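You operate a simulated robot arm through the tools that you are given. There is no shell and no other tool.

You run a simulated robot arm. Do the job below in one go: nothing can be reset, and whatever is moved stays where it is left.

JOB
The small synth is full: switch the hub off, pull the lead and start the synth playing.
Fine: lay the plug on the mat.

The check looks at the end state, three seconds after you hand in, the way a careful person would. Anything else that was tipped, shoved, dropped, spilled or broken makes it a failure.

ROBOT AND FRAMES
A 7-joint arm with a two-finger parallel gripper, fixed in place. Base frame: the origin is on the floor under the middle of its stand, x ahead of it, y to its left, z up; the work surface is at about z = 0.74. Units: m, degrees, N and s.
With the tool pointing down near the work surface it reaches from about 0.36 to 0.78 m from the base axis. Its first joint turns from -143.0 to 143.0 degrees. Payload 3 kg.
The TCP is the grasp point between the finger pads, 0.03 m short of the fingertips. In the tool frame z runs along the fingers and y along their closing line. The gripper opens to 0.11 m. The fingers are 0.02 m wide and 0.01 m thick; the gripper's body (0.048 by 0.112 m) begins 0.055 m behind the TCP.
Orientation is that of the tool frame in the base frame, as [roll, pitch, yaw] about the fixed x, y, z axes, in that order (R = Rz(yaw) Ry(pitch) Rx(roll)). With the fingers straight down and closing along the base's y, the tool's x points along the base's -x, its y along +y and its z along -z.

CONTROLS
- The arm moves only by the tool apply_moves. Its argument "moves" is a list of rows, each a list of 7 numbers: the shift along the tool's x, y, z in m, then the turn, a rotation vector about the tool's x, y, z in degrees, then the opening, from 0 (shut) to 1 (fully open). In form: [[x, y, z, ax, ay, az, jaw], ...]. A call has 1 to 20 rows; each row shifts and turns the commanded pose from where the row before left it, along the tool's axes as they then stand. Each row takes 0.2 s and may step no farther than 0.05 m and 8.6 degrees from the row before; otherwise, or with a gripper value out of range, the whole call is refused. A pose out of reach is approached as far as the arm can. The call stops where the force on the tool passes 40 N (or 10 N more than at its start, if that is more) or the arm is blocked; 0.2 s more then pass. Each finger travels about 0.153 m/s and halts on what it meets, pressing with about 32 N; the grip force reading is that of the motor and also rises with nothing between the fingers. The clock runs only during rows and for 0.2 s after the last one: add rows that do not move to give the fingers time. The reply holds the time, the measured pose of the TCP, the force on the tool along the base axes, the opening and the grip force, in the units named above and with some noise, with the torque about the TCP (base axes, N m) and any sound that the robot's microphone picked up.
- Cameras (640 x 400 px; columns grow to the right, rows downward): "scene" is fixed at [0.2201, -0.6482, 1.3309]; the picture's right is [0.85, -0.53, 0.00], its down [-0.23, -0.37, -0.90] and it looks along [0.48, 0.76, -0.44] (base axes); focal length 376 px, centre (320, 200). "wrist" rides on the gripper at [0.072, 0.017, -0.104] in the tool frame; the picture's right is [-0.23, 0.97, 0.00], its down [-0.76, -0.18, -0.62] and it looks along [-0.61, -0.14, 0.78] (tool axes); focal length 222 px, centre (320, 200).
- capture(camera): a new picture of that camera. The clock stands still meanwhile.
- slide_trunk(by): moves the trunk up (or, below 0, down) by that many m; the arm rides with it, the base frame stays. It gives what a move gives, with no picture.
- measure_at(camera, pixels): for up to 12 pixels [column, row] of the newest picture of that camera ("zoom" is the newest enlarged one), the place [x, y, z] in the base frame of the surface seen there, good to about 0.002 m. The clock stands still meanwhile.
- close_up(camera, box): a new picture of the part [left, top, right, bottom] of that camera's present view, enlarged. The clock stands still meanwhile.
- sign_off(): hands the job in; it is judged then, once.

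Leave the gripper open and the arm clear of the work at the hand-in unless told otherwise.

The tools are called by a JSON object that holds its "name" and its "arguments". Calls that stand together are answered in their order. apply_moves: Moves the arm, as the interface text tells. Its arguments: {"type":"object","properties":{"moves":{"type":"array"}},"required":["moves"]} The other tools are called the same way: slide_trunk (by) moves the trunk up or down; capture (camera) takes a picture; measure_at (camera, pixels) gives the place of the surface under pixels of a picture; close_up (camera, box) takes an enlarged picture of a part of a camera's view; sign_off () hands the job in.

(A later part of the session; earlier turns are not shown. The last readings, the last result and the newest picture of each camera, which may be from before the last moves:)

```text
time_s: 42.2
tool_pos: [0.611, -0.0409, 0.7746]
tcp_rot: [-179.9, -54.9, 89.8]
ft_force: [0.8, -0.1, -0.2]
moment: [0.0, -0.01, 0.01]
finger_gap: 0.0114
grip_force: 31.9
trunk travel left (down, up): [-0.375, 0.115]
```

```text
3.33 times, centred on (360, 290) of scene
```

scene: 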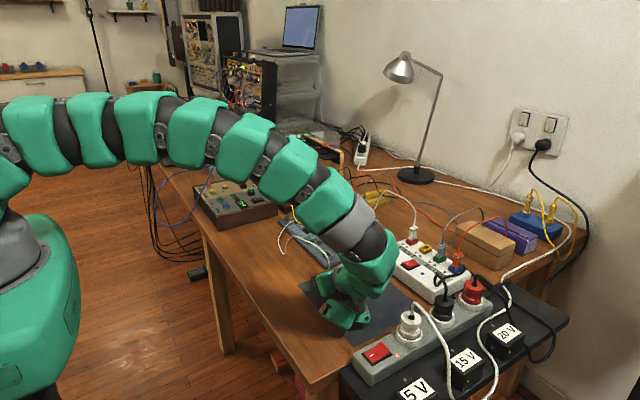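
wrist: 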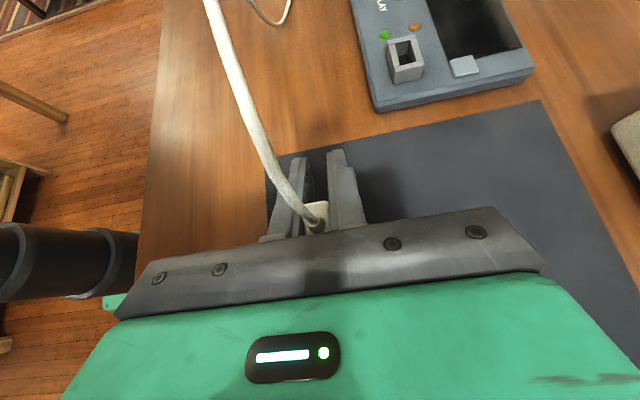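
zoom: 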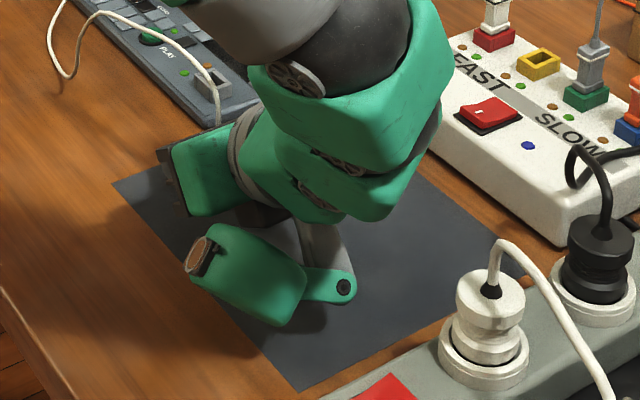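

Contact is gone. I'll check whether the mat was dragged by measuring its edges now (before: x 0.571–0.758, synth-side edge y ≈ -0.001).

{"name": "measure_at", "arguments": {"camera": "wrist", "pixels": [[268, 152], [275, 153], [400, 130], [400, 126], [535, 103], [540, 99], [560, 140], [570, 140], [264, 165], [375, 108], [530, 75], [310, 205]]}}

{"name": "measure_at", "arguments": {"camera": "zoom", "pixels": [[114, 183], [120, 182], [300, 385], [525, 272], [298, 392], [430, 165], [250, 300], [230, 325], [350, 300], [260, 330], [107, 183], [535, 275]]}}

```text
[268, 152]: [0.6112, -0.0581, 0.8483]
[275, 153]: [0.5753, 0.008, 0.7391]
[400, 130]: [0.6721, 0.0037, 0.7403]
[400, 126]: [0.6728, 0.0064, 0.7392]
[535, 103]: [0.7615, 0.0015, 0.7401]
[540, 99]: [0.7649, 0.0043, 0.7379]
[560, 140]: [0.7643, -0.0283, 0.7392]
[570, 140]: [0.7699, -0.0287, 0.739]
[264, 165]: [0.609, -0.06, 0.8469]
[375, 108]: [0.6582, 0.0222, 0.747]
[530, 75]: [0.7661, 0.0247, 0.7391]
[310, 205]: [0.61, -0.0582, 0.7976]
```

```text
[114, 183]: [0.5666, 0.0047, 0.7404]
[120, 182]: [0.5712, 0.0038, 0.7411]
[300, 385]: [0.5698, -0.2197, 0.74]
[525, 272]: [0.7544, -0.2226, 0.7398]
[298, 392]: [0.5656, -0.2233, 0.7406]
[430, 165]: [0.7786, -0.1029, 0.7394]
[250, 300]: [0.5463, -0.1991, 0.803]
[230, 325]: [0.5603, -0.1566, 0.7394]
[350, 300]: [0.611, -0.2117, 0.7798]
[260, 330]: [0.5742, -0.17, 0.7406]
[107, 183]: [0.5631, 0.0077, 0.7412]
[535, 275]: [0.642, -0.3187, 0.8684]
```

The mat is where it was. The plug's top is at 0.798, so its tip is about 1 cm above the mat. I'll lower 3.5 mm (staying above the height where the pod touched), then open the fingers slowly to let the plug down.

{"name": "apply_moves", "arguments": {"moves": [[-0.0029, 0, 0.002, 0, 0, 0, 0], [0, 0, 0, 0, 0, 0, 0]]}}

{"name": "apply_moves", "arguments": {"moves": [[0, 0, 0, 0, 0, 0, 0.12], [0, 0, 0, 0, 0, 0, 0.15], [0, 0, 0, 0, 0, 0, 0.2], [0, 0, 0, 0, 0, 0, 0.3], [0, 0, 0, 0, 0, 0, 0.4], [0, 0, 0, 0, 0, 0, 0.4], [0, 0, 0, 0, 0, 0, 0.4]]}}

{"name": "capture", "arguments": {"camera": "wrist"}}

{"name": "close_up", "arguments": {"camera": "scene", "box": [270, 200, 430, 320]}}

```text
time_s: 42.8
tool_pos: [0.6116, -0.041, 0.7719]
tcp_rot: [-179.9, -54.9, 89.9]
ft_force: [0.7, -0.3, -0.7]
moment: [0.0, 0.01, 0.02]
finger_gap: 0.0115
grip_force: 31.7
trunk travel left (down, up): [-0.375, 0.115]
```

```text
time_s: 44.4
tool_pos: [0.613, -0.041, 0.7707]
tcp_rot: [-179.8, -55.0, 89.9]
ft_force: [-0.6, -0.1, 0.4]
moment: [-0.01, -0.01, -0.01]
finger_gap: 0.0443
grip_force: 0.1
trunk travel left (down, up): [-0.375, 0.115]
```

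```text
taken
```

wrist: 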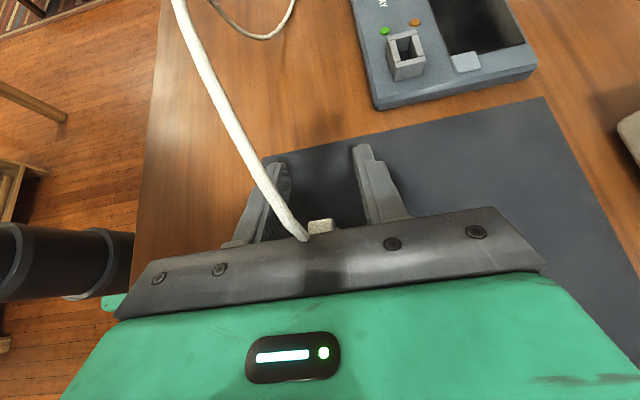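

```text
3.33 times, centred on (350, 260) of scene
```

zoom: 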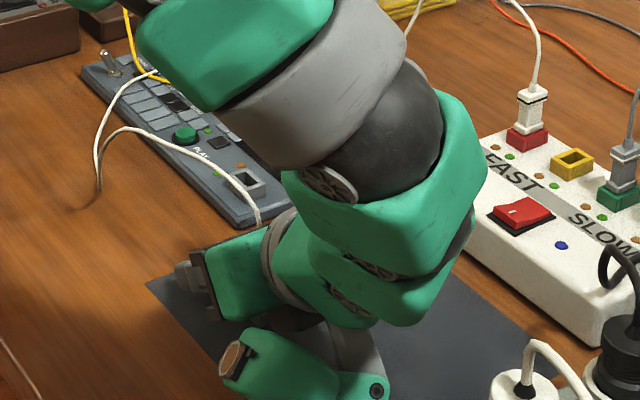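

The plug has been released and leans toward the gripper (top at wrist (320,226)). I'll measure it before backing out.

{"name": "measure_at", "arguments": {"camera": "wrist", "pixels": [[320, 226], [313, 226], [329, 226], [304, 234], [295, 222], [260, 170], [220, 100], [185, 20], [330, 190], [245, 215]]}}

{"name": "close_up", "arguments": {"camera": "wrist", "box": [240, 140, 400, 240]}}

```text
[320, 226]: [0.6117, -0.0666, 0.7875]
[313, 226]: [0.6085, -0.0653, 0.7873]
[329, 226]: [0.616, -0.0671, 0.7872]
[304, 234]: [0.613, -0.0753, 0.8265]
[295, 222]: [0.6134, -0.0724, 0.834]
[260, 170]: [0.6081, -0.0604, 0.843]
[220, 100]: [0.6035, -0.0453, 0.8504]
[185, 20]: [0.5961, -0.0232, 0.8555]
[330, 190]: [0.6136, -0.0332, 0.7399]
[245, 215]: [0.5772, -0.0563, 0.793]
```

```text
4.00 times, centred on (320, 190) of wrist
```

zoom: 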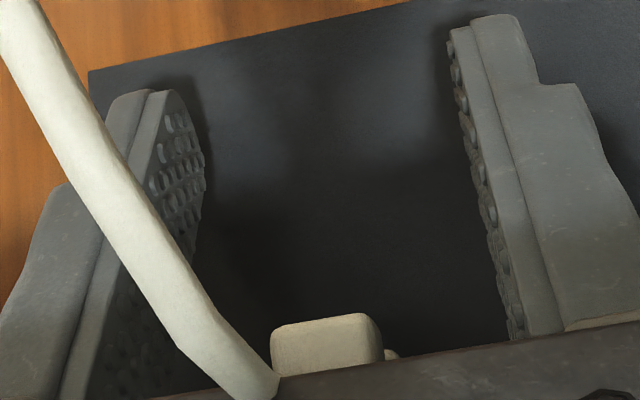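

The plug stands on its tip, with its cable resting on the gripper body's edge. I'll nudge it forward (+y) slowly by 2.5 cm with the body so it tips down toward the synth side, between the open fingers.

{"name": "apply_moves", "arguments": {"moves": [[0.00287, 0, 0.0041, 0, 0, 0, 0.4], [0.00287, 0, 0.0041, 0, 0, 0, 0.4], [0.00287, 0, 0.0041, 0, 0, 0, 0.4], [0.00287, 0, 0.0041, 0, 0, 0, 0.4], [0.00287, 0, 0.0041, 0, 0, 0, 0.4], [0, 0, 0, 0, 0, 0, 0.4]]}}

{"name": "capture", "arguments": {"camera": "wrist"}}

{"name": "measure_at", "arguments": {"camera": "wrist", "pixels": [[320, 226], [313, 220], [329, 220], [304, 234], [295, 222], [316, 200], [320, 210], [300, 200]]}}

```text
time_s: 45.8
tool_pos: [0.6126, -0.0163, 0.771]
tcp_rot: [-179.9, -55.0, 89.8]
ft_force: [-0.2, 0.2, 0.4]
moment: [-0.02, -0.01, 0.0]
finger_gap: 0.0441
grip_force: 0.1
trunk travel left (down, up): [-0.375, 0.115]
```

```text
taken
```

wrist: 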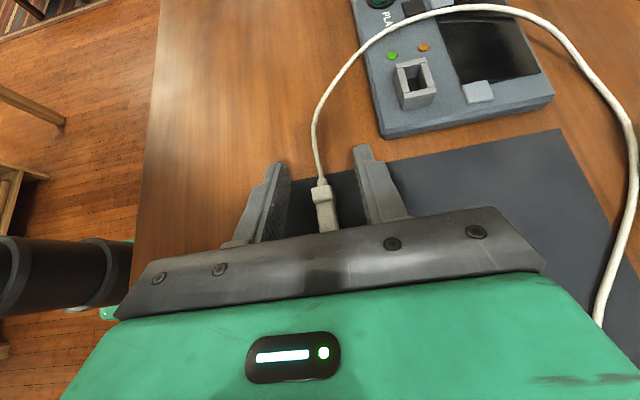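

```text
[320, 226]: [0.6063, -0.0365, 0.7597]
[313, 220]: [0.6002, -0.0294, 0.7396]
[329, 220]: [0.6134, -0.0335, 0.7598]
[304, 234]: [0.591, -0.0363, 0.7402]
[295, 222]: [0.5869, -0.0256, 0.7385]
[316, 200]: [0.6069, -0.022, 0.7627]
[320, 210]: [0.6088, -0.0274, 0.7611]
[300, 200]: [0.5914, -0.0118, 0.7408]
```

The plug now lies on the mat at about (0.608, -0.03), with the lead running off toward the synth and round to the hub. Before backing out I'll check where the lead runs so I don't catch it.

{"name": "measure_at", "arguments": {"camera": "wrist", "pixels": [[318, 180], [315, 120], [360, 50], [440, 12], [520, 12], [580, 60], [632, 140], [630, 200], [605, 290], [598, 320]]}}

{"name": "capture", "arguments": {"camera": "scene"}}

{"name": "close_up", "arguments": {"camera": "scene", "box": [270, 190, 462, 310]}}

```text
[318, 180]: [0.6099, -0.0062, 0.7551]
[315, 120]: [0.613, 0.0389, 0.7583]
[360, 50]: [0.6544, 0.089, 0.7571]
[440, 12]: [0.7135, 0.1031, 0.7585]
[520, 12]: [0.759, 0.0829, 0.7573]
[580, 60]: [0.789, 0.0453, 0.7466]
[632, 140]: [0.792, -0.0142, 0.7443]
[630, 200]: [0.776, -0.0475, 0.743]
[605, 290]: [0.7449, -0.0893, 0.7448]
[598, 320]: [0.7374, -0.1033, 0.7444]
```

```text
taken
```

scene: 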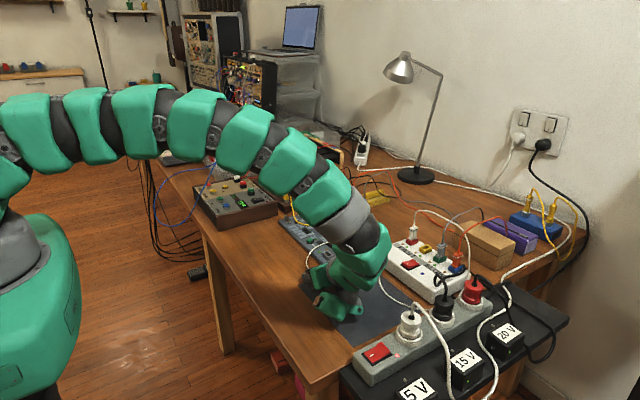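

```text
3.33 times, centred on (366, 250) of scene
```

zoom: 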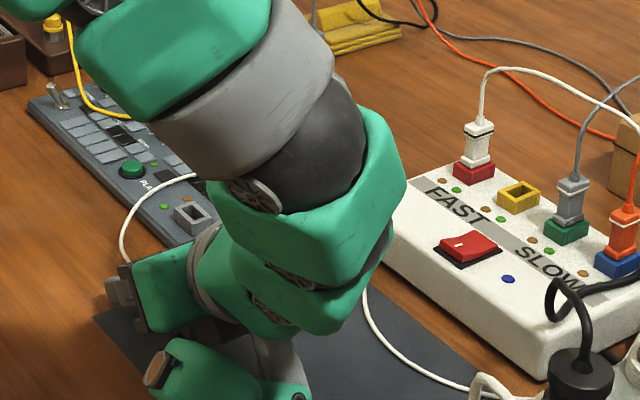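

The lead has swung round: it lies on the synth's end, then along the mat's far side toward the hub, all near table height and away from the gripper. I'll back straight out along the fingers and up, then look from above.

{"name": "apply_moves", "arguments": {"moves": [[0, 0, -0.02, 0, 0, 0, 0.4], [0, 0, -0.03, 0, 0, 0, 0.4], [0.015, 0, -0.03, 0, 0, 0, 0.4], [0.03, 0, -0.03, 0, 0, 0, 0.4], [0.035, 0, -0.025, 0, 0, 0, 0.4], [0.035, 0, -0.025, 0, 0, 0, 0.4], [0, 0, 0, 0, 0, 0, 0.4]]}}

{"name": "capture", "arguments": {"camera": "wrist"}}

{"name": "capture", "arguments": {"camera": "scene"}}

```text
time_s: 47.4
tool_pos: [0.6115, -0.0815, 0.9588]
tcp_rot: [-179.9, -55.0, 89.9]
ft_force: [0.6, 0.4, 0.8]
moment: [0.02, -0.01, 0.0]
finger_gap: 0.044
grip_force: 0.2
trunk travel left (down, up): [-0.375, 0.115]
```

```text
taken
```

wrist: 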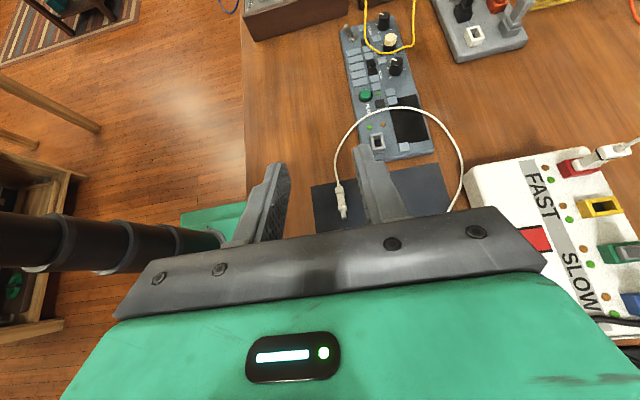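

```text
taken
```

scene: 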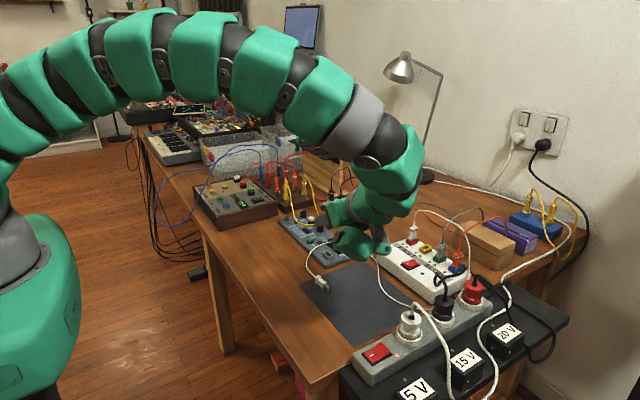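

The plug rests on the mat at wrist (341,200), with the PLAY button clear of the lead. Next I'll return the tool to vertical, turn it back 90°, and shut the jaw for pressing, all up here in free air.

{"name": "apply_moves", "arguments": {"moves": [[0, 0, 0, 0, -7.857, 0, 0], [0, 0, 0, 0, -7.857, 0, 0], [0, 0, 0, 0, -7.857, 0, 0], [0, 0, 0, 0, -7.857, 0, 0], [0, 0, 0, 0, -7.857, 0, 0], [0, 0, 0, 0, -7.857, 0, 0], [0, 0, 0, 0, -7.858, 0, 0], [0, 0, 0, 0, 0, -8.182, 0], [0, 0, 0, 0, 0, -8.182, 0], [0, 0, 0, 0, 0, -8.182, 0], [0, 0, 0, 0, 0, -8.182, 0], [0, 0, 0, 0, 0, -8.182, 0], [0, 0, 0, 0, 0, -8.182, 0], [0, 0, 0, 0, 0, -8.182, 0], [0, 0, 0, 0, 0, -8.182, 0], [0, 0, 0, 0, 0, -8.182, 0], [0, 0, 0, 0, 0, -8.182, 0], [0, 0, 0, 0, 0, -8.18, 0]]}}

{"name": "capture", "arguments": {"camera": "scene"}}

{"name": "close_up", "arguments": {"camera": "scene", "box": [270, 190, 462, 310]}}

{"name": "close_up", "arguments": {"camera": "scene", "box": [276, 205, 356, 255]}}

```text
time_s: 51.2
tool_pos: [0.6113, -0.081, 0.9573]
tcp_rot: [-180.0, 0.1, -180.0]
ft_force: [-0.3, 0.1, 0.6]
moment: [-0.03, -0.03, 0.01]
finger_gap: 0.0001
grip_force: 31.8
trunk travel left (down, up): [-0.375, 0.115]
```

```text
taken
```

scene: 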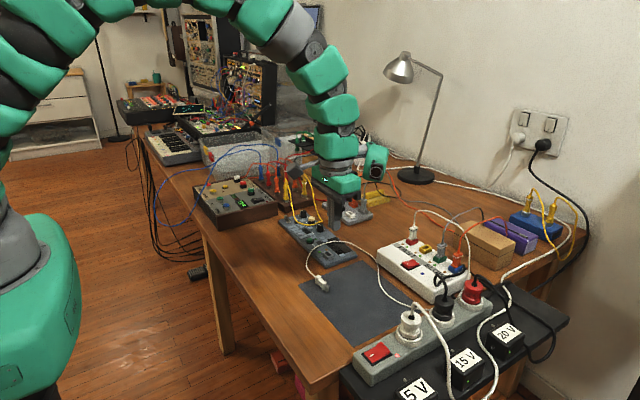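

```text
3.33 times, centred on (366, 250) of scene
```

zoom: 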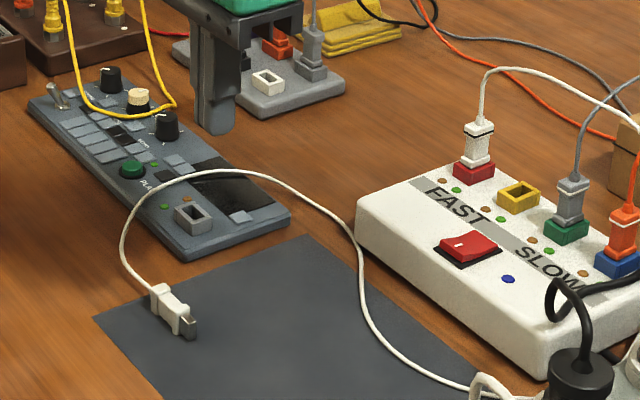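

```text
8.00 times, centred on (316, 230) of scene
```

zoom: 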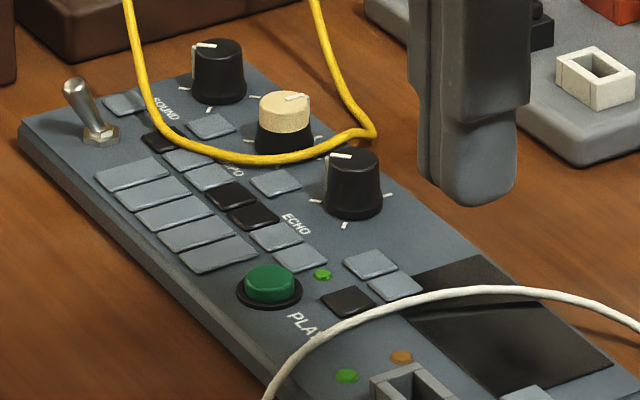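

The plug lies flat on the mat with its metal tip on it. Next I'll measure the PLAY button and nearby leads, and check the lead's route by the strip.

{"name": "measure_at", "arguments": {"camera": "zoom", "pixels": [[270, 272], [255, 275], [285, 280], [270, 285], [268, 265], [270, 310], [345, 325], [260, 157], [355, 135], [140, 60], [322, 275], [310, 20]]}}

{"name": "close_up", "arguments": {"camera": "scene", "box": [390, 200, 582, 320]}}

```text
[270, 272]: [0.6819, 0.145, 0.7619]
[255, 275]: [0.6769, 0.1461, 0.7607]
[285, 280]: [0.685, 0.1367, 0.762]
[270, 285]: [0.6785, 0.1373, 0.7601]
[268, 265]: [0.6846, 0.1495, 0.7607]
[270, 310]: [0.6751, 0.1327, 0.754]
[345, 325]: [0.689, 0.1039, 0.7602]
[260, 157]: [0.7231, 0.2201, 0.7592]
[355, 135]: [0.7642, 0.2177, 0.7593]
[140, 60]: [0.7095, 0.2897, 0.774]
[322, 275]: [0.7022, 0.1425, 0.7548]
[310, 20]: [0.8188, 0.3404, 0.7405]
```

```text
3.33 times, centred on (486, 260) of scene
```

zoom: 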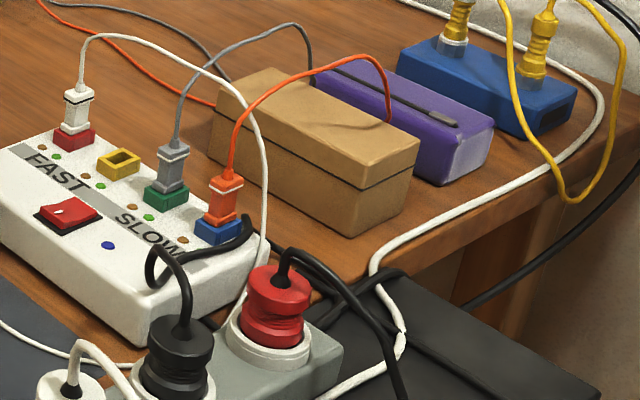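

Leads are all loose and nothing has shifted. PLAY's centre is about (0.681, 0.142) with its top at z ≈ 0.761. I'll move the shut fingertips above it, stopping about 7 cm over the button.

{"name": "apply_moves", "arguments": {"moves": [[-0.0116, 0.037, 0, 0, 0, 0, 0], [-0.0116, 0.037, 0, 0, 0, 0, 0], [-0.0116, 0.037, 0, 0, 0, 0, 0], [-0.0116, 0.037, 0, 0, 0, 0, 0], [-0.0116, 0.037, 0, 0, 0, 0, 0], [-0.0116, 0.037, 0, 0, 0, 0, 0], [0, 0, 0.0323, 0, 0, 0, 0], [0, 0, 0.0323, 0, 0, 0, 0], [0, 0, 0.0323, 0, 0, 0, 0], [0, 0, 0, 0, 0, 0, 0]]}}

{"name": "capture", "arguments": {"camera": "wrist"}}

{"name": "close_up", "arguments": {"camera": "scene", "box": [276, 195, 372, 255]}}

```text
time_s: 53.4
tool_pos: [0.6821, 0.14, 0.8612]
tcp_rot: [180.0, -0.2, 179.9]
ft_force: [-0.3, 0.9, -0.3]
moment: [-0.01, -0.01, 0.06]
finger_gap: 0.0
grip_force: 31.8
trunk travel left (down, up): [-0.375, 0.115]
```

```text
taken
```

wrist: 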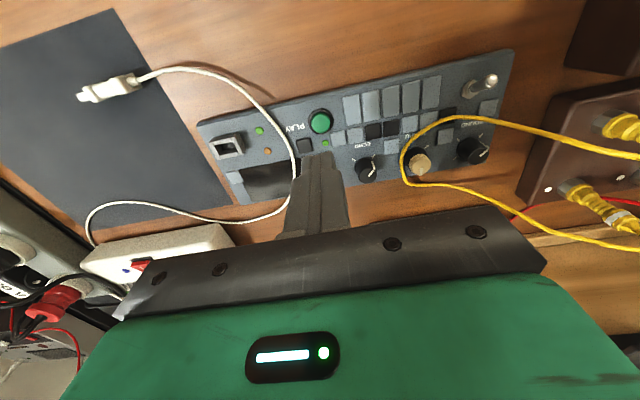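

```text
6.67 times, centred on (324, 225) of scene
```

zoom: 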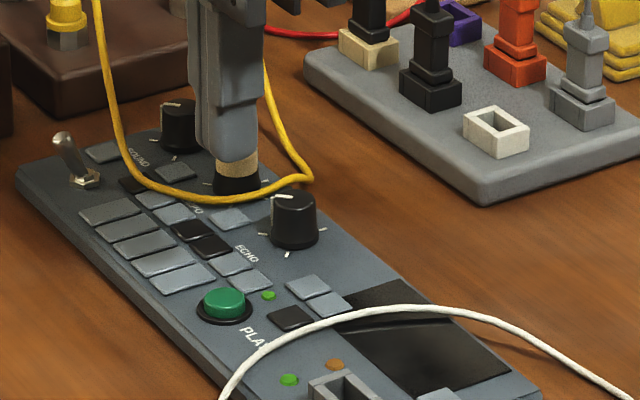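

I'll confirm PLAY's centre from this wrist view, where the button is at (320,121).

{"name": "measure_at", "arguments": {"camera": "wrist", "pixels": [[320, 121], [313, 121], [328, 121], [320, 115], [320, 129], [294, 160], [290, 140], [100, 88], [125, 82], [405, 165]]}}

{"name": "close_up", "arguments": {"camera": "wrist", "box": [240, 80, 400, 180]}}

```text
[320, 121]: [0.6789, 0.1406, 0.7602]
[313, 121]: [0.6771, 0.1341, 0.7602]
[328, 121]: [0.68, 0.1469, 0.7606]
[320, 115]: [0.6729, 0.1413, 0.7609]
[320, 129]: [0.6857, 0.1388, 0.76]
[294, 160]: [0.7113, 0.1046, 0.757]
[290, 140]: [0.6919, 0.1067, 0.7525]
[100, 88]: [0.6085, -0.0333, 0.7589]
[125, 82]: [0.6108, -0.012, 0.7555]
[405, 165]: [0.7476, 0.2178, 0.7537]
```

```text
4.00 times, centred on (320, 130) of wrist
```

zoom: 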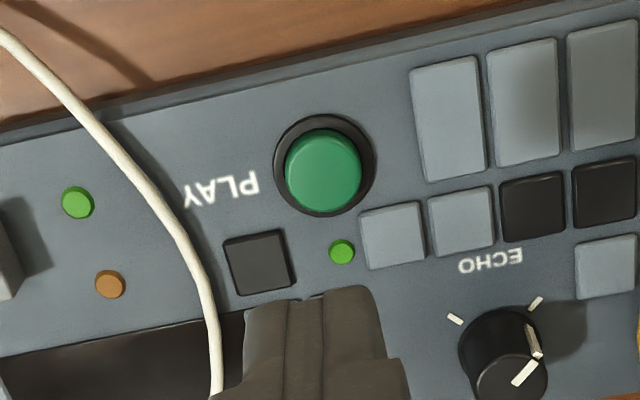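

PLAY's centre is (0.6795, 0.1403), top 0.760. I'll bring the tip to about 4 mm above it.

{"name": "apply_moves", "arguments": {"moves": [[0.0015, 0, 0.033, 0, 0, 0, 0], [0.0015, 0, 0.0335, 0, 0, 0, 0], [0, 0, 0, 0, 0, 0, 0]]}}

{"name": "close_up", "arguments": {"camera": "scene", "box": [284, 210, 348, 250]}}

```text
time_s: 54.2
tool_pos: [0.6805, 0.1401, 0.7937]
tcp_rot: [-179.9, -0.2, 180.0]
ft_force: [0.0, 0.0, -0.3]
moment: [0.01, 0.01, -0.01]
finger_gap: 0.0002
grip_force: 31.4
trunk travel left (down, up): [-0.375, 0.115]
```

```text
10.00 times, centred on (316, 230) of scene
```

zoom: 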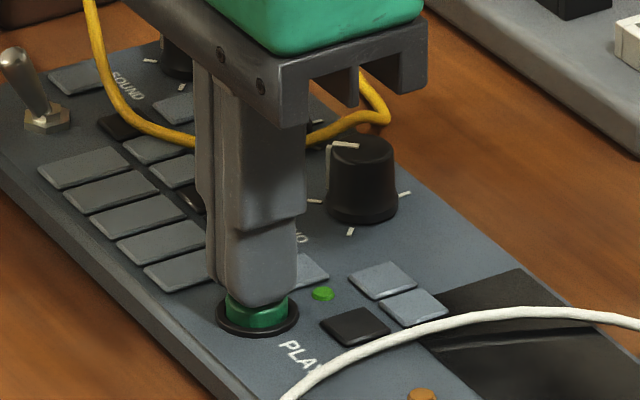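

The tip hovers right over PLAY. I'll press down in 1.5 mm steps, once only, listening for the click.

{"name": "apply_moves", "arguments": {"moves": [[0, 0, 0.0015, 0, 0, 0, 0], [0, 0, 0.0015, 0, 0, 0, 0], [0, 0, 0.0015, 0, 0, 0, 0]]}}

```text
time_s: 55.0
tool_pos: [0.6783, 0.1405, 0.7897]
tcp_rot: [179.9, 0.0, 180.0]
ft_force: [0.3, -0.5, 1.9]
moment: [-0.01, 0.02, 0.0]
finger_gap: 0.0
grip_force: 31.7
trunk travel left (down, up): [-0.375, 0.115]
heard: click
```

A click at light contact. I'll lift straight off and check the little light by PLAY.

{"name": "apply_moves", "arguments": {"moves": [[0, 0, -0.003, 0, 0, 0, 0], [0, 0, -0.03, 0, 0, 0, 0], [0, 0, -0.04, 0, 0, 0, 0], [0, 0, 0, 0, 0, 0, 0]]}}

{"name": "close_up", "arguments": {"camera": "wrist", "box": [200, 60, 440, 210]}}

{"name": "close_up", "arguments": {"camera": "scene", "box": [276, 205, 372, 265]}}

```text
time_s: 56.0
tool_pos: [0.679, 0.1406, 0.8619]
tcp_rot: [-179.9, 0.0, 180.0]
ft_force: [-1.0, -0.1, 0.9]
moment: [0.02, -0.01, 0.0]
finger_gap: 0.0
grip_force: 32.1
trunk travel left (down, up): [-0.375, 0.115]
```

```text
2.67 times, centred on (320, 135) of wrist
```

zoom: 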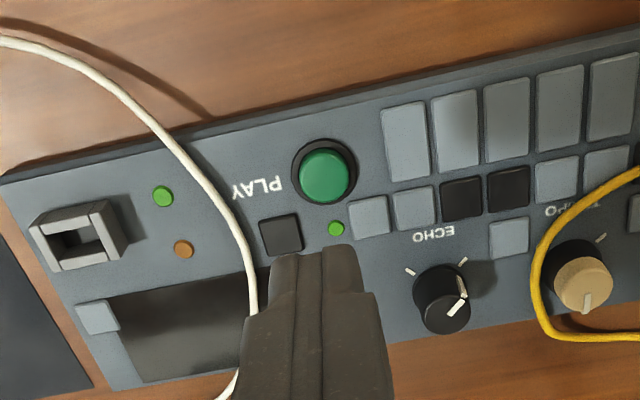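

```text
6.67 times, centred on (324, 235) of scene
```

zoom: 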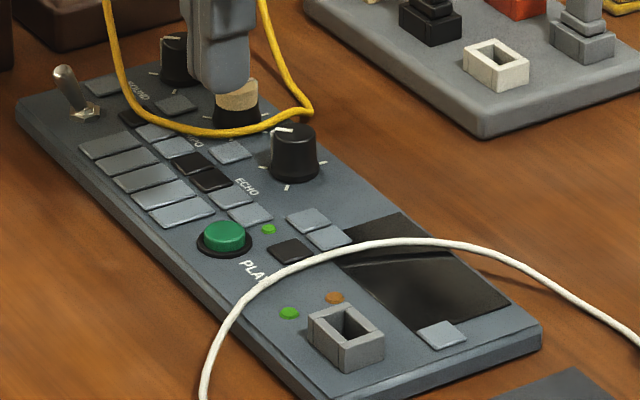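

A click, but the small light by PLAY looks the same as before, and no music is reported. It might blink, so I'll let some time pass, look again, and read the labels by the metal toggle.

{"name": "apply_moves", "arguments": {"moves": [[0, 0, 0, 0, 0, 0, 0], [0, 0, 0, 0, 0, 0, 0], [0, 0, 0, 0, 0, 0, 0]]}}

{"name": "close_up", "arguments": {"camera": "wrist", "box": [280, 90, 376, 150]}}

{"name": "close_up", "arguments": {"camera": "wrist", "box": [400, 50, 528, 170]}}

{"name": "close_up", "arguments": {"camera": "scene", "box": [274, 205, 322, 235]}}

```text
time_s: 56.8
tool_pos: [0.6789, 0.1407, 0.862]
tcp_rot: [-180.0, 0.1, 179.9]
ft_force: [-0.5, -0.1, -0.1]
moment: [0.01, 0.01, 0.02]
finger_gap: 0.0001
grip_force: 31.9
trunk travel left (down, up): [-0.375, 0.115]
```

```text
6.67 times, centred on (328, 120) of wrist
```

zoom: 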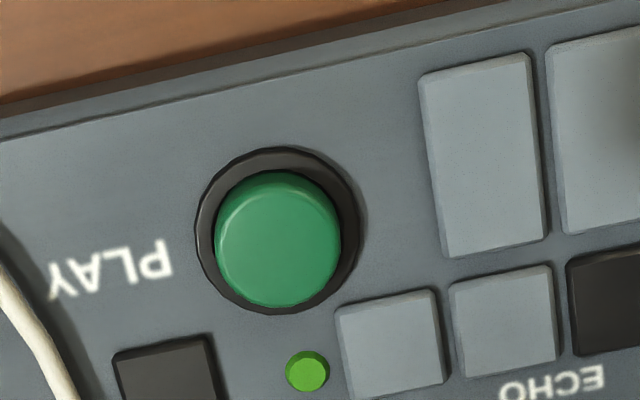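

```text
3.33 times, centred on (464, 110) of wrist
```

zoom: 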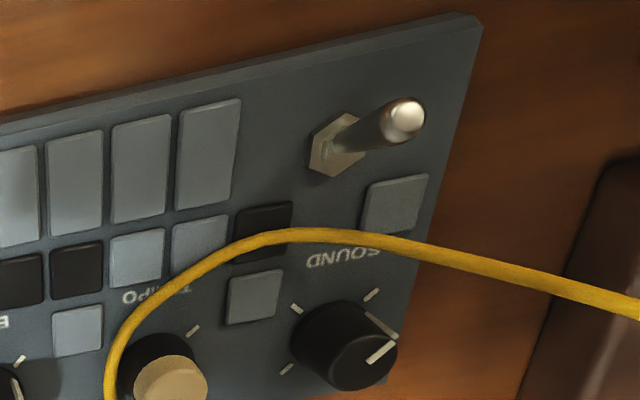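

```text
13.33 times, centred on (298, 220) of scene
```

zoom: 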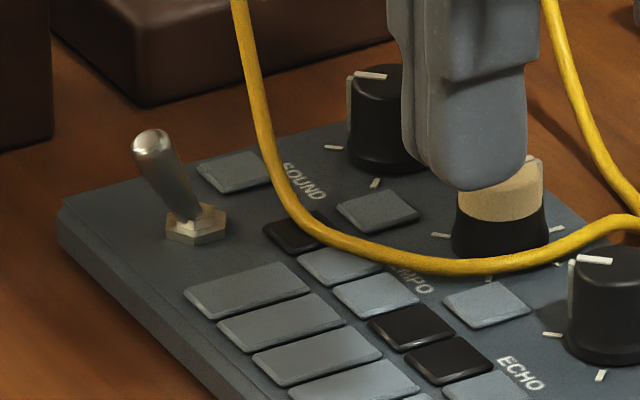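

The toggle leans away (+y) with no label, and the PLAY light still looks unlit. I'll move the arm aside and compare the whole panel with the earlier view before deciding anything.

{"name": "apply_moves", "arguments": {"moves": [[0.03, 0, -0.03, 0, 0, 0, 0], [0.04, 0, -0.02, 0, 0, 0, 0], [0.04, 0, 0, 0, 0, 0, 0], [0, 0, 0, 0, 0, 0, 0]]}}

{"name": "close_up", "arguments": {"camera": "scene", "box": [276, 205, 356, 255]}}

{"name": "close_up", "arguments": {"camera": "scene", "box": [300, 226, 332, 246]}}

{"name": "capture", "arguments": {"camera": "wrist"}}

```text
time_s: 57.8
tool_pos: [0.569, 0.1405, 0.9121]
tcp_rot: [-179.9, -0.1, 180.0]
ft_force: [-1.0, -0.2, 0.2]
moment: [-0.01, -0.04, 0.02]
finger_gap: 0.0
grip_force: 31.9
trunk travel left (down, up): [-0.375, 0.115]
```

```text
8.00 times, centred on (316, 230) of scene
```

zoom: 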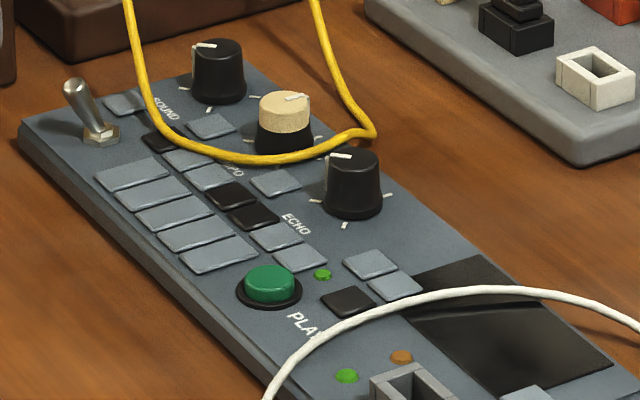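

```text
16.00 times, centred on (316, 236) of scene
```

zoom: 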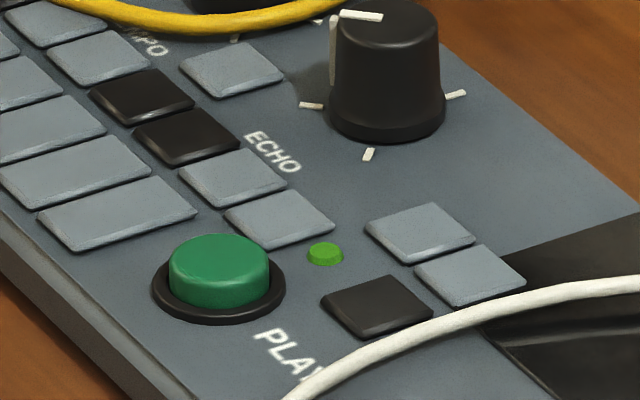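

```text
taken
```

wrist: 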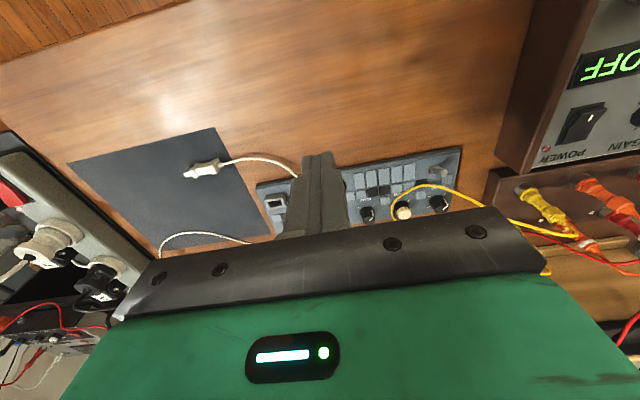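

The PLAY light is still dark, so the button clicked but the synth appears to have no power. The unlabelled metal toggle is the likely power switch, so I'll measure its lever carefully.

{"name": "close_up", "arguments": {"camera": "scene", "box": [276, 208, 308, 228]}}

{"name": "measure_at", "arguments": {"camera": "zoom", "pixels": [[145, 45], [150, 60], [160, 90], [170, 120], [185, 150], [190, 180], [200, 200], [130, 60], [175, 70], [230, 200], [165, 190], [150, 30]]}}

{"name": "close_up", "arguments": {"camera": "wrist", "box": [400, 120, 480, 230]}}

```text
16.00 times, centred on (292, 218) of scene
```

zoom: 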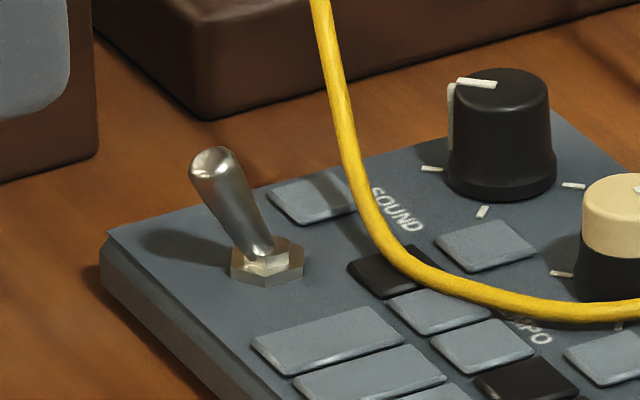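

```text
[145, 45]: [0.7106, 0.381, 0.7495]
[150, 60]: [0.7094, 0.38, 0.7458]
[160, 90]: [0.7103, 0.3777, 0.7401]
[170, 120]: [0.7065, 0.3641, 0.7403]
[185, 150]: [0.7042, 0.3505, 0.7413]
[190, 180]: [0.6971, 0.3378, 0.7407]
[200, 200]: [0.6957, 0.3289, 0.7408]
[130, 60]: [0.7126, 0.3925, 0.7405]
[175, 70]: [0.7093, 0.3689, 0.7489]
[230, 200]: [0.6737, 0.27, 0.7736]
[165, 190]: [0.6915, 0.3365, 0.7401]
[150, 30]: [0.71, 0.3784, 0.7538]
```

```text
3.64 times, centred on (440, 175) of wrist
```

zoom: 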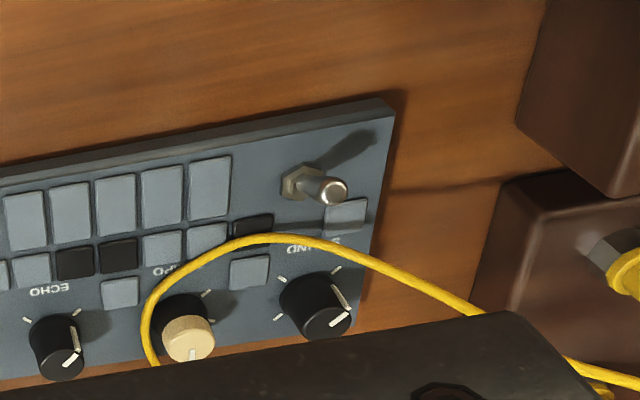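

{"name": "close_up", "arguments": {"camera": "scene", "box": [276, 208, 308, 228]}}

{"name": "measure_at", "arguments": {"camera": "zoom", "pixels": [[212, 155], [205, 170], [220, 165], [225, 190], [235, 210], [245, 230], [255, 245], [268, 262], [245, 275], [290, 265], [235, 262], [340, 90]]}}

{"name": "measure_at", "arguments": {"camera": "zoom", "pixels": [[350, 150], [365, 200], [390, 240], [450, 285], [560, 312], [310, 195], [500, 85], [500, 130], [325, 20], [200, 200], [270, 280], [240, 180]]}}

```text
16.00 times, centred on (292, 218) of scene
```

zoom: 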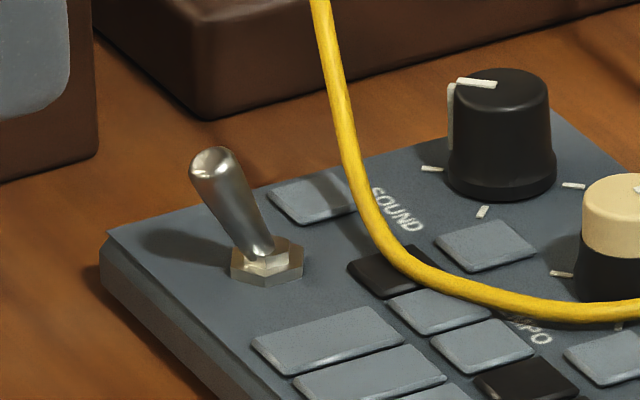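

```text
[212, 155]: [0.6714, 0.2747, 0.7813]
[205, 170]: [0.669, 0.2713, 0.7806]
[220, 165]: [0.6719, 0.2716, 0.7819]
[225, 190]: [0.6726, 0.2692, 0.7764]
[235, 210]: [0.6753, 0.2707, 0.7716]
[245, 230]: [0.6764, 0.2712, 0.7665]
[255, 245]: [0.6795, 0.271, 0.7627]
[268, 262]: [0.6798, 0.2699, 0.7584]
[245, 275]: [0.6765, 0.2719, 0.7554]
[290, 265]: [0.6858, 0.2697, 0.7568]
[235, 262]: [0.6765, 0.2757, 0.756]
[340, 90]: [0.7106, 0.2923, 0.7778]
```

```text
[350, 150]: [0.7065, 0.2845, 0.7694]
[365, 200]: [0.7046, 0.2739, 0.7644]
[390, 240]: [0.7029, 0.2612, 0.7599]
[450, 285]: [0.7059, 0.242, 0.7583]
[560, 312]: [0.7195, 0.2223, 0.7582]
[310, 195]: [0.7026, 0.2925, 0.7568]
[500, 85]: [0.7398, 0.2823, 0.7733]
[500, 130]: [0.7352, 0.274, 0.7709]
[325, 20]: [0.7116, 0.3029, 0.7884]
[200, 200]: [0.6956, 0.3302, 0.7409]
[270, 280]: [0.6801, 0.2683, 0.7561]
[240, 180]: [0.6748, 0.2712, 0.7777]
```

The lever leans toward the robot (-x): base at (0.6805, 0.273), tip at (0.671, 0.274, 0.782). The yellow lead lies at x ≥ 0.703 behind it. I'll bring the shut fingertips in front of the lever at (0.62, 0.2745), tip height about 0.769, then look.

{"name": "apply_moves", "arguments": {"moves": [[-0.01275, 0.0335, 0.013, 0, 0, 0, 0], [-0.01275, 0.0335, 0.013, 0, 0, 0, 0], [-0.01275, 0.0335, 0.013, 0, 0, 0, 0], [-0.01275, 0.0335, 0.013, 0, 0, 0, 0], [0, 0, 0.03, 0, 0, 0, 0], [0, 0, 0.031, 0, 0, 0, 0], [0, 0, 0, 0, 0, 0, 0]]}}

{"name": "close_up", "arguments": {"camera": "scene", "box": [260, 185, 340, 235]}}

{"name": "capture", "arguments": {"camera": "wrist"}}

```text
time_s: 59.4
tool_pos: [0.6208, 0.2748, 0.7997]
tcp_rot: [-179.9, 0.0, 180.0]
ft_force: [0.7, 0.1, 1.0]
moment: [0.02, 0.04, -0.01]
finger_gap: 0.0003
grip_force: 31.8
trunk travel left (down, up): [-0.375, 0.115]
```

```text
8.00 times, centred on (300, 210) of scene
```

zoom: 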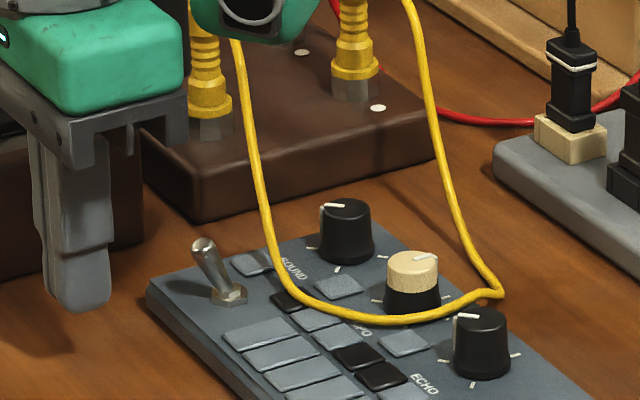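

```text
taken
```

wrist: 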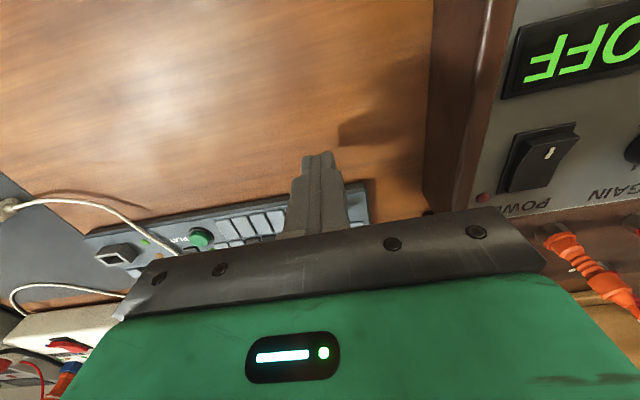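

The tip is in line with the lever and nothing else is near. I'll advance 3 cm in +x, then push in 3 mm steps until the lever snaps over.

{"name": "apply_moves", "arguments": {"moves": [[-0.015, 0, 0, 0, 0, 0, 0], [-0.015, 0, 0, 0, 0, 0, 0], [-0.003, 0, 0, 0, 0, 0, 0], [-0.003, 0, 0, 0, 0, 0, 0], [-0.003, 0, 0, 0, 0, 0, 0]]}}

{"name": "close_up", "arguments": {"camera": "scene", "box": [260, 195, 324, 235]}}

```text
time_s: 60.6
tool_pos: [0.6591, 0.2746, 0.7989]
tcp_rot: [180.0, 0.0, -180.0]
ft_force: [-0.8, -0.4, 0.5]
moment: [0.0, 0.03, 0.03]
finger_gap: 0.0003
grip_force: 31.9
trunk travel left (down, up): [-0.375, 0.115]
```

```text
10.00 times, centred on (292, 215) of scene
```

zoom: 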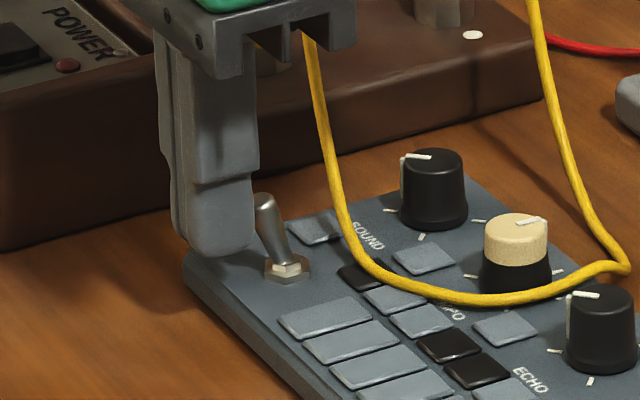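

The tip is at the lever now. The gripper's body looks near the yellow strand at zoom (312,70), so I'll check the real gap before pushing on.

{"name": "measure_at", "arguments": {"camera": "zoom", "pixels": [[311, 60], [318, 100], [325, 140], [335, 190], [305, 40], [340, 45], [270, 30], [530, 10], [260, 210], [245, 200], [280, 60], [235, 230]]}}

```text
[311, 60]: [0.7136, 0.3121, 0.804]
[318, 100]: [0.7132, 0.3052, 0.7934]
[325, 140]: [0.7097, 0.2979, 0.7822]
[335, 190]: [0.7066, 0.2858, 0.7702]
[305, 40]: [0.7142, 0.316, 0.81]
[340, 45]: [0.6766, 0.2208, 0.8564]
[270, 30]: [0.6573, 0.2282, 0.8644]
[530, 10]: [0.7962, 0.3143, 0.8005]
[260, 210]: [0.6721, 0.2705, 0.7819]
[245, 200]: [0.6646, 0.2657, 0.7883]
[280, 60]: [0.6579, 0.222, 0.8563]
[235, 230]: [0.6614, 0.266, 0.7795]
```

The yellow strand is at x ≥ 0.706, more than 2 cm ahead of the gripper body. Pushing on in 3 mm steps.

{"name": "apply_moves", "arguments": {"moves": [[-0.003, 0, 0, 0, 0, 0, 0], [-0.003, 0, 0, 0, 0, 0, 0], [-0.003, 0, 0, 0, 0, 0, 0]]}}

```text
time_s: 61.4
tool_pos: [0.6686, 0.2749, 0.7987]
tcp_rot: [179.9, -0.1, -179.9]
ft_force: [0.3, -0.1, 0.0]
moment: [-0.01, 0.04, -0.01]
finger_gap: 0.0
grip_force: 31.9
trunk travel left (down, up): [-0.375, 0.115]
```

No force or click yet, so I'll look at the lever.

{"name": "close_up", "arguments": {"camera": "scene", "box": [268, 200, 316, 230]}}

```text
13.33 times, centred on (292, 215) of scene
```

zoom: 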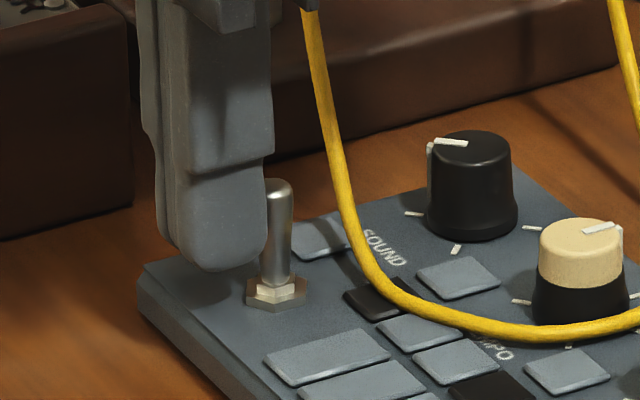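

The lever is now upright and moving with the finger. Two more 3 mm steps should bring it past centre.

{"name": "apply_moves", "arguments": {"moves": [[-0.003, 0, 0, 0, 0, 0, 0], [-0.003, 0, 0, 0, 0, 0, 0]]}}

{"name": "close_up", "arguments": {"camera": "scene", "box": [268, 200, 348, 250]}}

```text
time_s: 62.0
tool_pos: [0.6751, 0.275, 0.7988]
tcp_rot: [180.0, -0.2, -180.0]
ft_force: [-0.4, -0.1, -0.2]
moment: [0.01, -0.01, 0.0]
finger_gap: 0.0
grip_force: 32.1
trunk travel left (down, up): [-0.375, 0.115]
heard: click
```

```text
8.00 times, centred on (308, 225) of scene
```

zoom: 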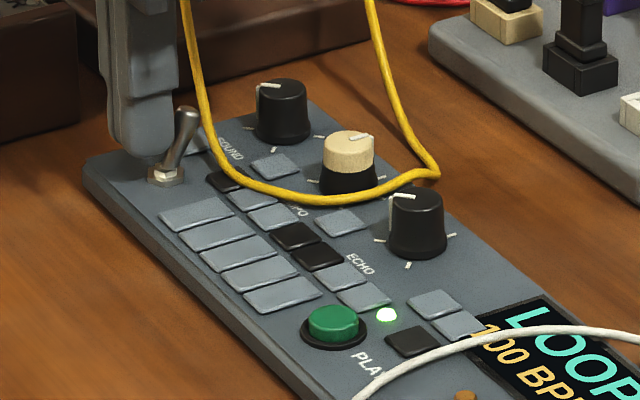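

The toggle clicked over, the display now reads "LOOP … BPM", and the light beside PLAY is lit. I'll back the finger off and wait a little to hear whether it's already playing.

{"name": "apply_moves", "arguments": {"moves": [[0.005, 0, 0, 0, 0, 0, 0], [0.02, 0, 0, 0, 0, 0, 0], [0.03, 0, 0, 0, 0, 0, 0], [0, 0, -0.03, 0, 0, 0, 0], [0, 0, -0.03, 0, 0, 0, 0], [0, 0, -0.03, 0, 0, 0, 0], [0, 0, 0, 0, 0, 0, 0], [0, 0, 0, 0, 0, 0, 0], [0, 0, 0, 0, 0, 0, 0]]}}

{"name": "close_up", "arguments": {"camera": "scene", "box": [288, 215, 368, 265]}}

{"name": "close_up", "arguments": {"camera": "scene", "box": [276, 205, 356, 255]}}

```text
time_s: 64.0
tool_pos: [0.619, 0.2754, 0.8889]
tcp_rot: [180.0, 0.0, -180.0]
ft_force: [0.2, 0.6, 0.0]
moment: [-0.03, 0.01, 0.02]
finger_gap: 0.0
grip_force: 32.0
trunk travel left (down, up): [-0.375, 0.115]
```

```text
8.00 times, centred on (328, 240) of scene
```

zoom: 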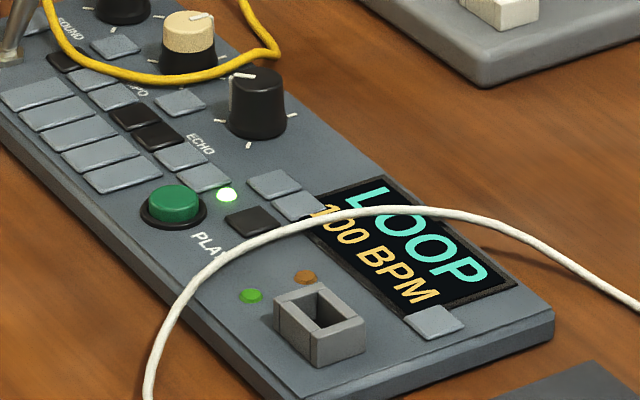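

```text
8.00 times, centred on (316, 230) of scene
```

zoom: 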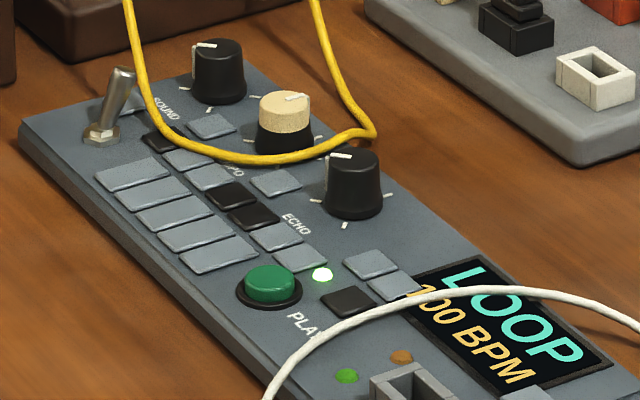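

The display shows "LOOP 100 BPM" and the light by PLAY is lit, but I heard no sound. To tell whether it's idle or running, I'll sample a few moments for any blinking.

{"name": "apply_moves", "arguments": {"moves": [[0, 0, 0, 0, 0, 0, 0]]}}

{"name": "close_up", "arguments": {"camera": "scene", "box": [288, 215, 368, 265]}}

{"name": "apply_moves", "arguments": {"moves": [[0, 0, 0, 0, 0, 0, 0], [0, 0, 0, 0, 0, 0, 0]]}}

{"name": "close_up", "arguments": {"camera": "scene", "box": [288, 215, 368, 265]}}

```text
time_s: 64.4
tool_pos: [0.62, 0.2762, 0.8898]
tcp_rot: [180.0, 0.1, -180.0]
ft_force: [-0.1, 0.2, 1.1]
moment: [0.0, 0.01, 0.02]
finger_gap: 0.0002
grip_force: 32.2
trunk travel left (down, up): [-0.375, 0.115]
```

```text
8.00 times, centred on (328, 240) of scene
```

zoom: 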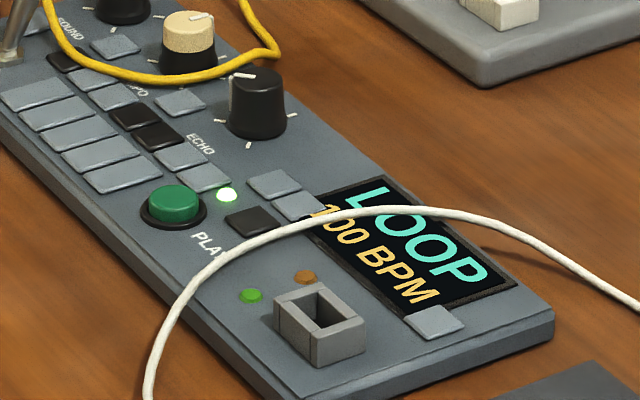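

```text
time_s: 65.0
tool_pos: [0.6191, 0.2758, 0.8909]
tcp_rot: [-180.0, -0.1, -180.0]
ft_force: [-0.6, -0.4, 0.7]
moment: [-0.01, 0.04, -0.01]
finger_gap: 0.0003
grip_force: 31.9
trunk travel left (down, up): [-0.375, 0.115]
```

```text
8.00 times, centred on (328, 240) of scene
```

zoom: 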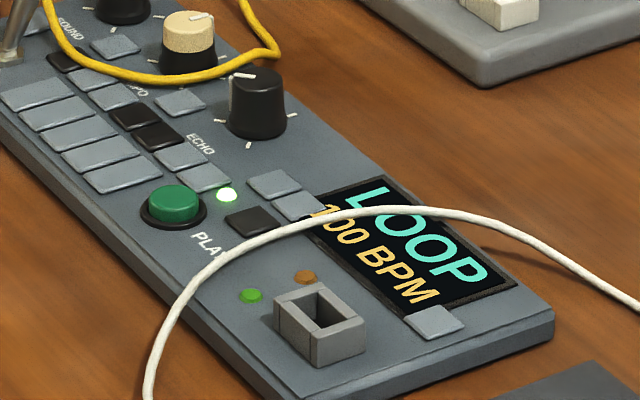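

The state is steady, so I can't tell idle from running by blinking. The PLAY button gives visible feedback now that it's powered, so I'll go back over it and press once to see what the light and display do.

{"name": "apply_moves", "arguments": {"moves": [[-0.01475, -0.0339, 0.015, 0, 0, 0, 0], [-0.01475, -0.0339, 0.015, 0, 0, 0, 0], [-0.01475, -0.0339, 0.015, 0, 0, 0, 0], [-0.01475, -0.034, 0.015, 0, 0, 0, 0], [0, 0, 0.018, 0, 0, 0, 0], [0, 0, 0.018, 0, 0, 0, 0], [0, 0, 0, 0, 0, 0, 0]]}}

{"name": "close_up", "arguments": {"camera": "scene", "box": [284, 210, 364, 260]}}

```text
time_s: 66.6
tool_pos: [0.6789, 0.1377, 0.7923]
tcp_rot: [-179.9, -0.1, 180.0]
ft_force: [-0.8, 1.3, 0.9]
moment: [0.01, 0.03, 0.02]
finger_gap: 0.0
grip_force: 31.7
trunk travel left (down, up): [-0.375, 0.115]
```

```text
8.00 times, centred on (324, 235) of scene
```

zoom: 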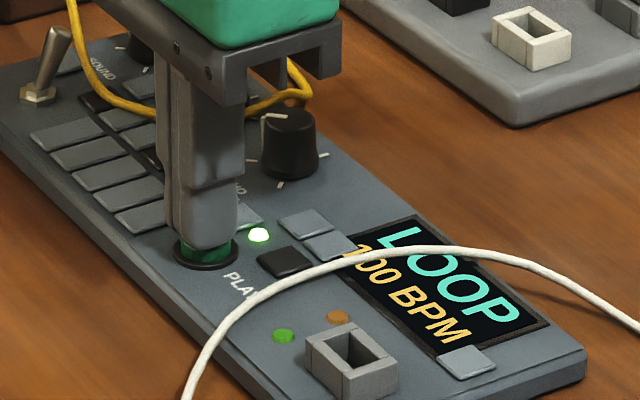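

The tip is above PLAY. I'll centre by 2 mm and press in 1.5 mm steps.

{"name": "apply_moves", "arguments": {"moves": [[0, 0.002, 0, 0, 0, 0, 0], [0, 0, 0.0015, 0, 0, 0, 0], [0, 0, 0.0015, 0, 0, 0, 0]]}}

{"name": "close_up", "arguments": {"camera": "scene", "box": [284, 210, 364, 260]}}

```text
time_s: 67.4
tool_pos: [0.6787, 0.1422, 0.7909]
tcp_rot: [180.0, 0.0, -179.9]
ft_force: [0.4, -0.1, 0.3]
moment: [0.03, 0.01, 0.02]
finger_gap: 0.0
grip_force: 32.2
trunk travel left (down, up): [-0.375, 0.115]
heard: click
```

```text
8.00 times, centred on (324, 235) of scene
```

zoom: 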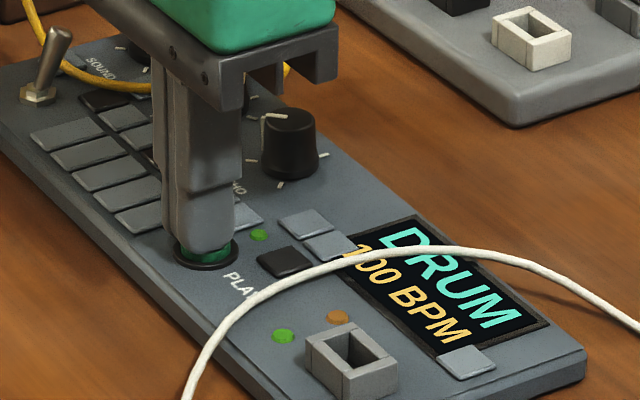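

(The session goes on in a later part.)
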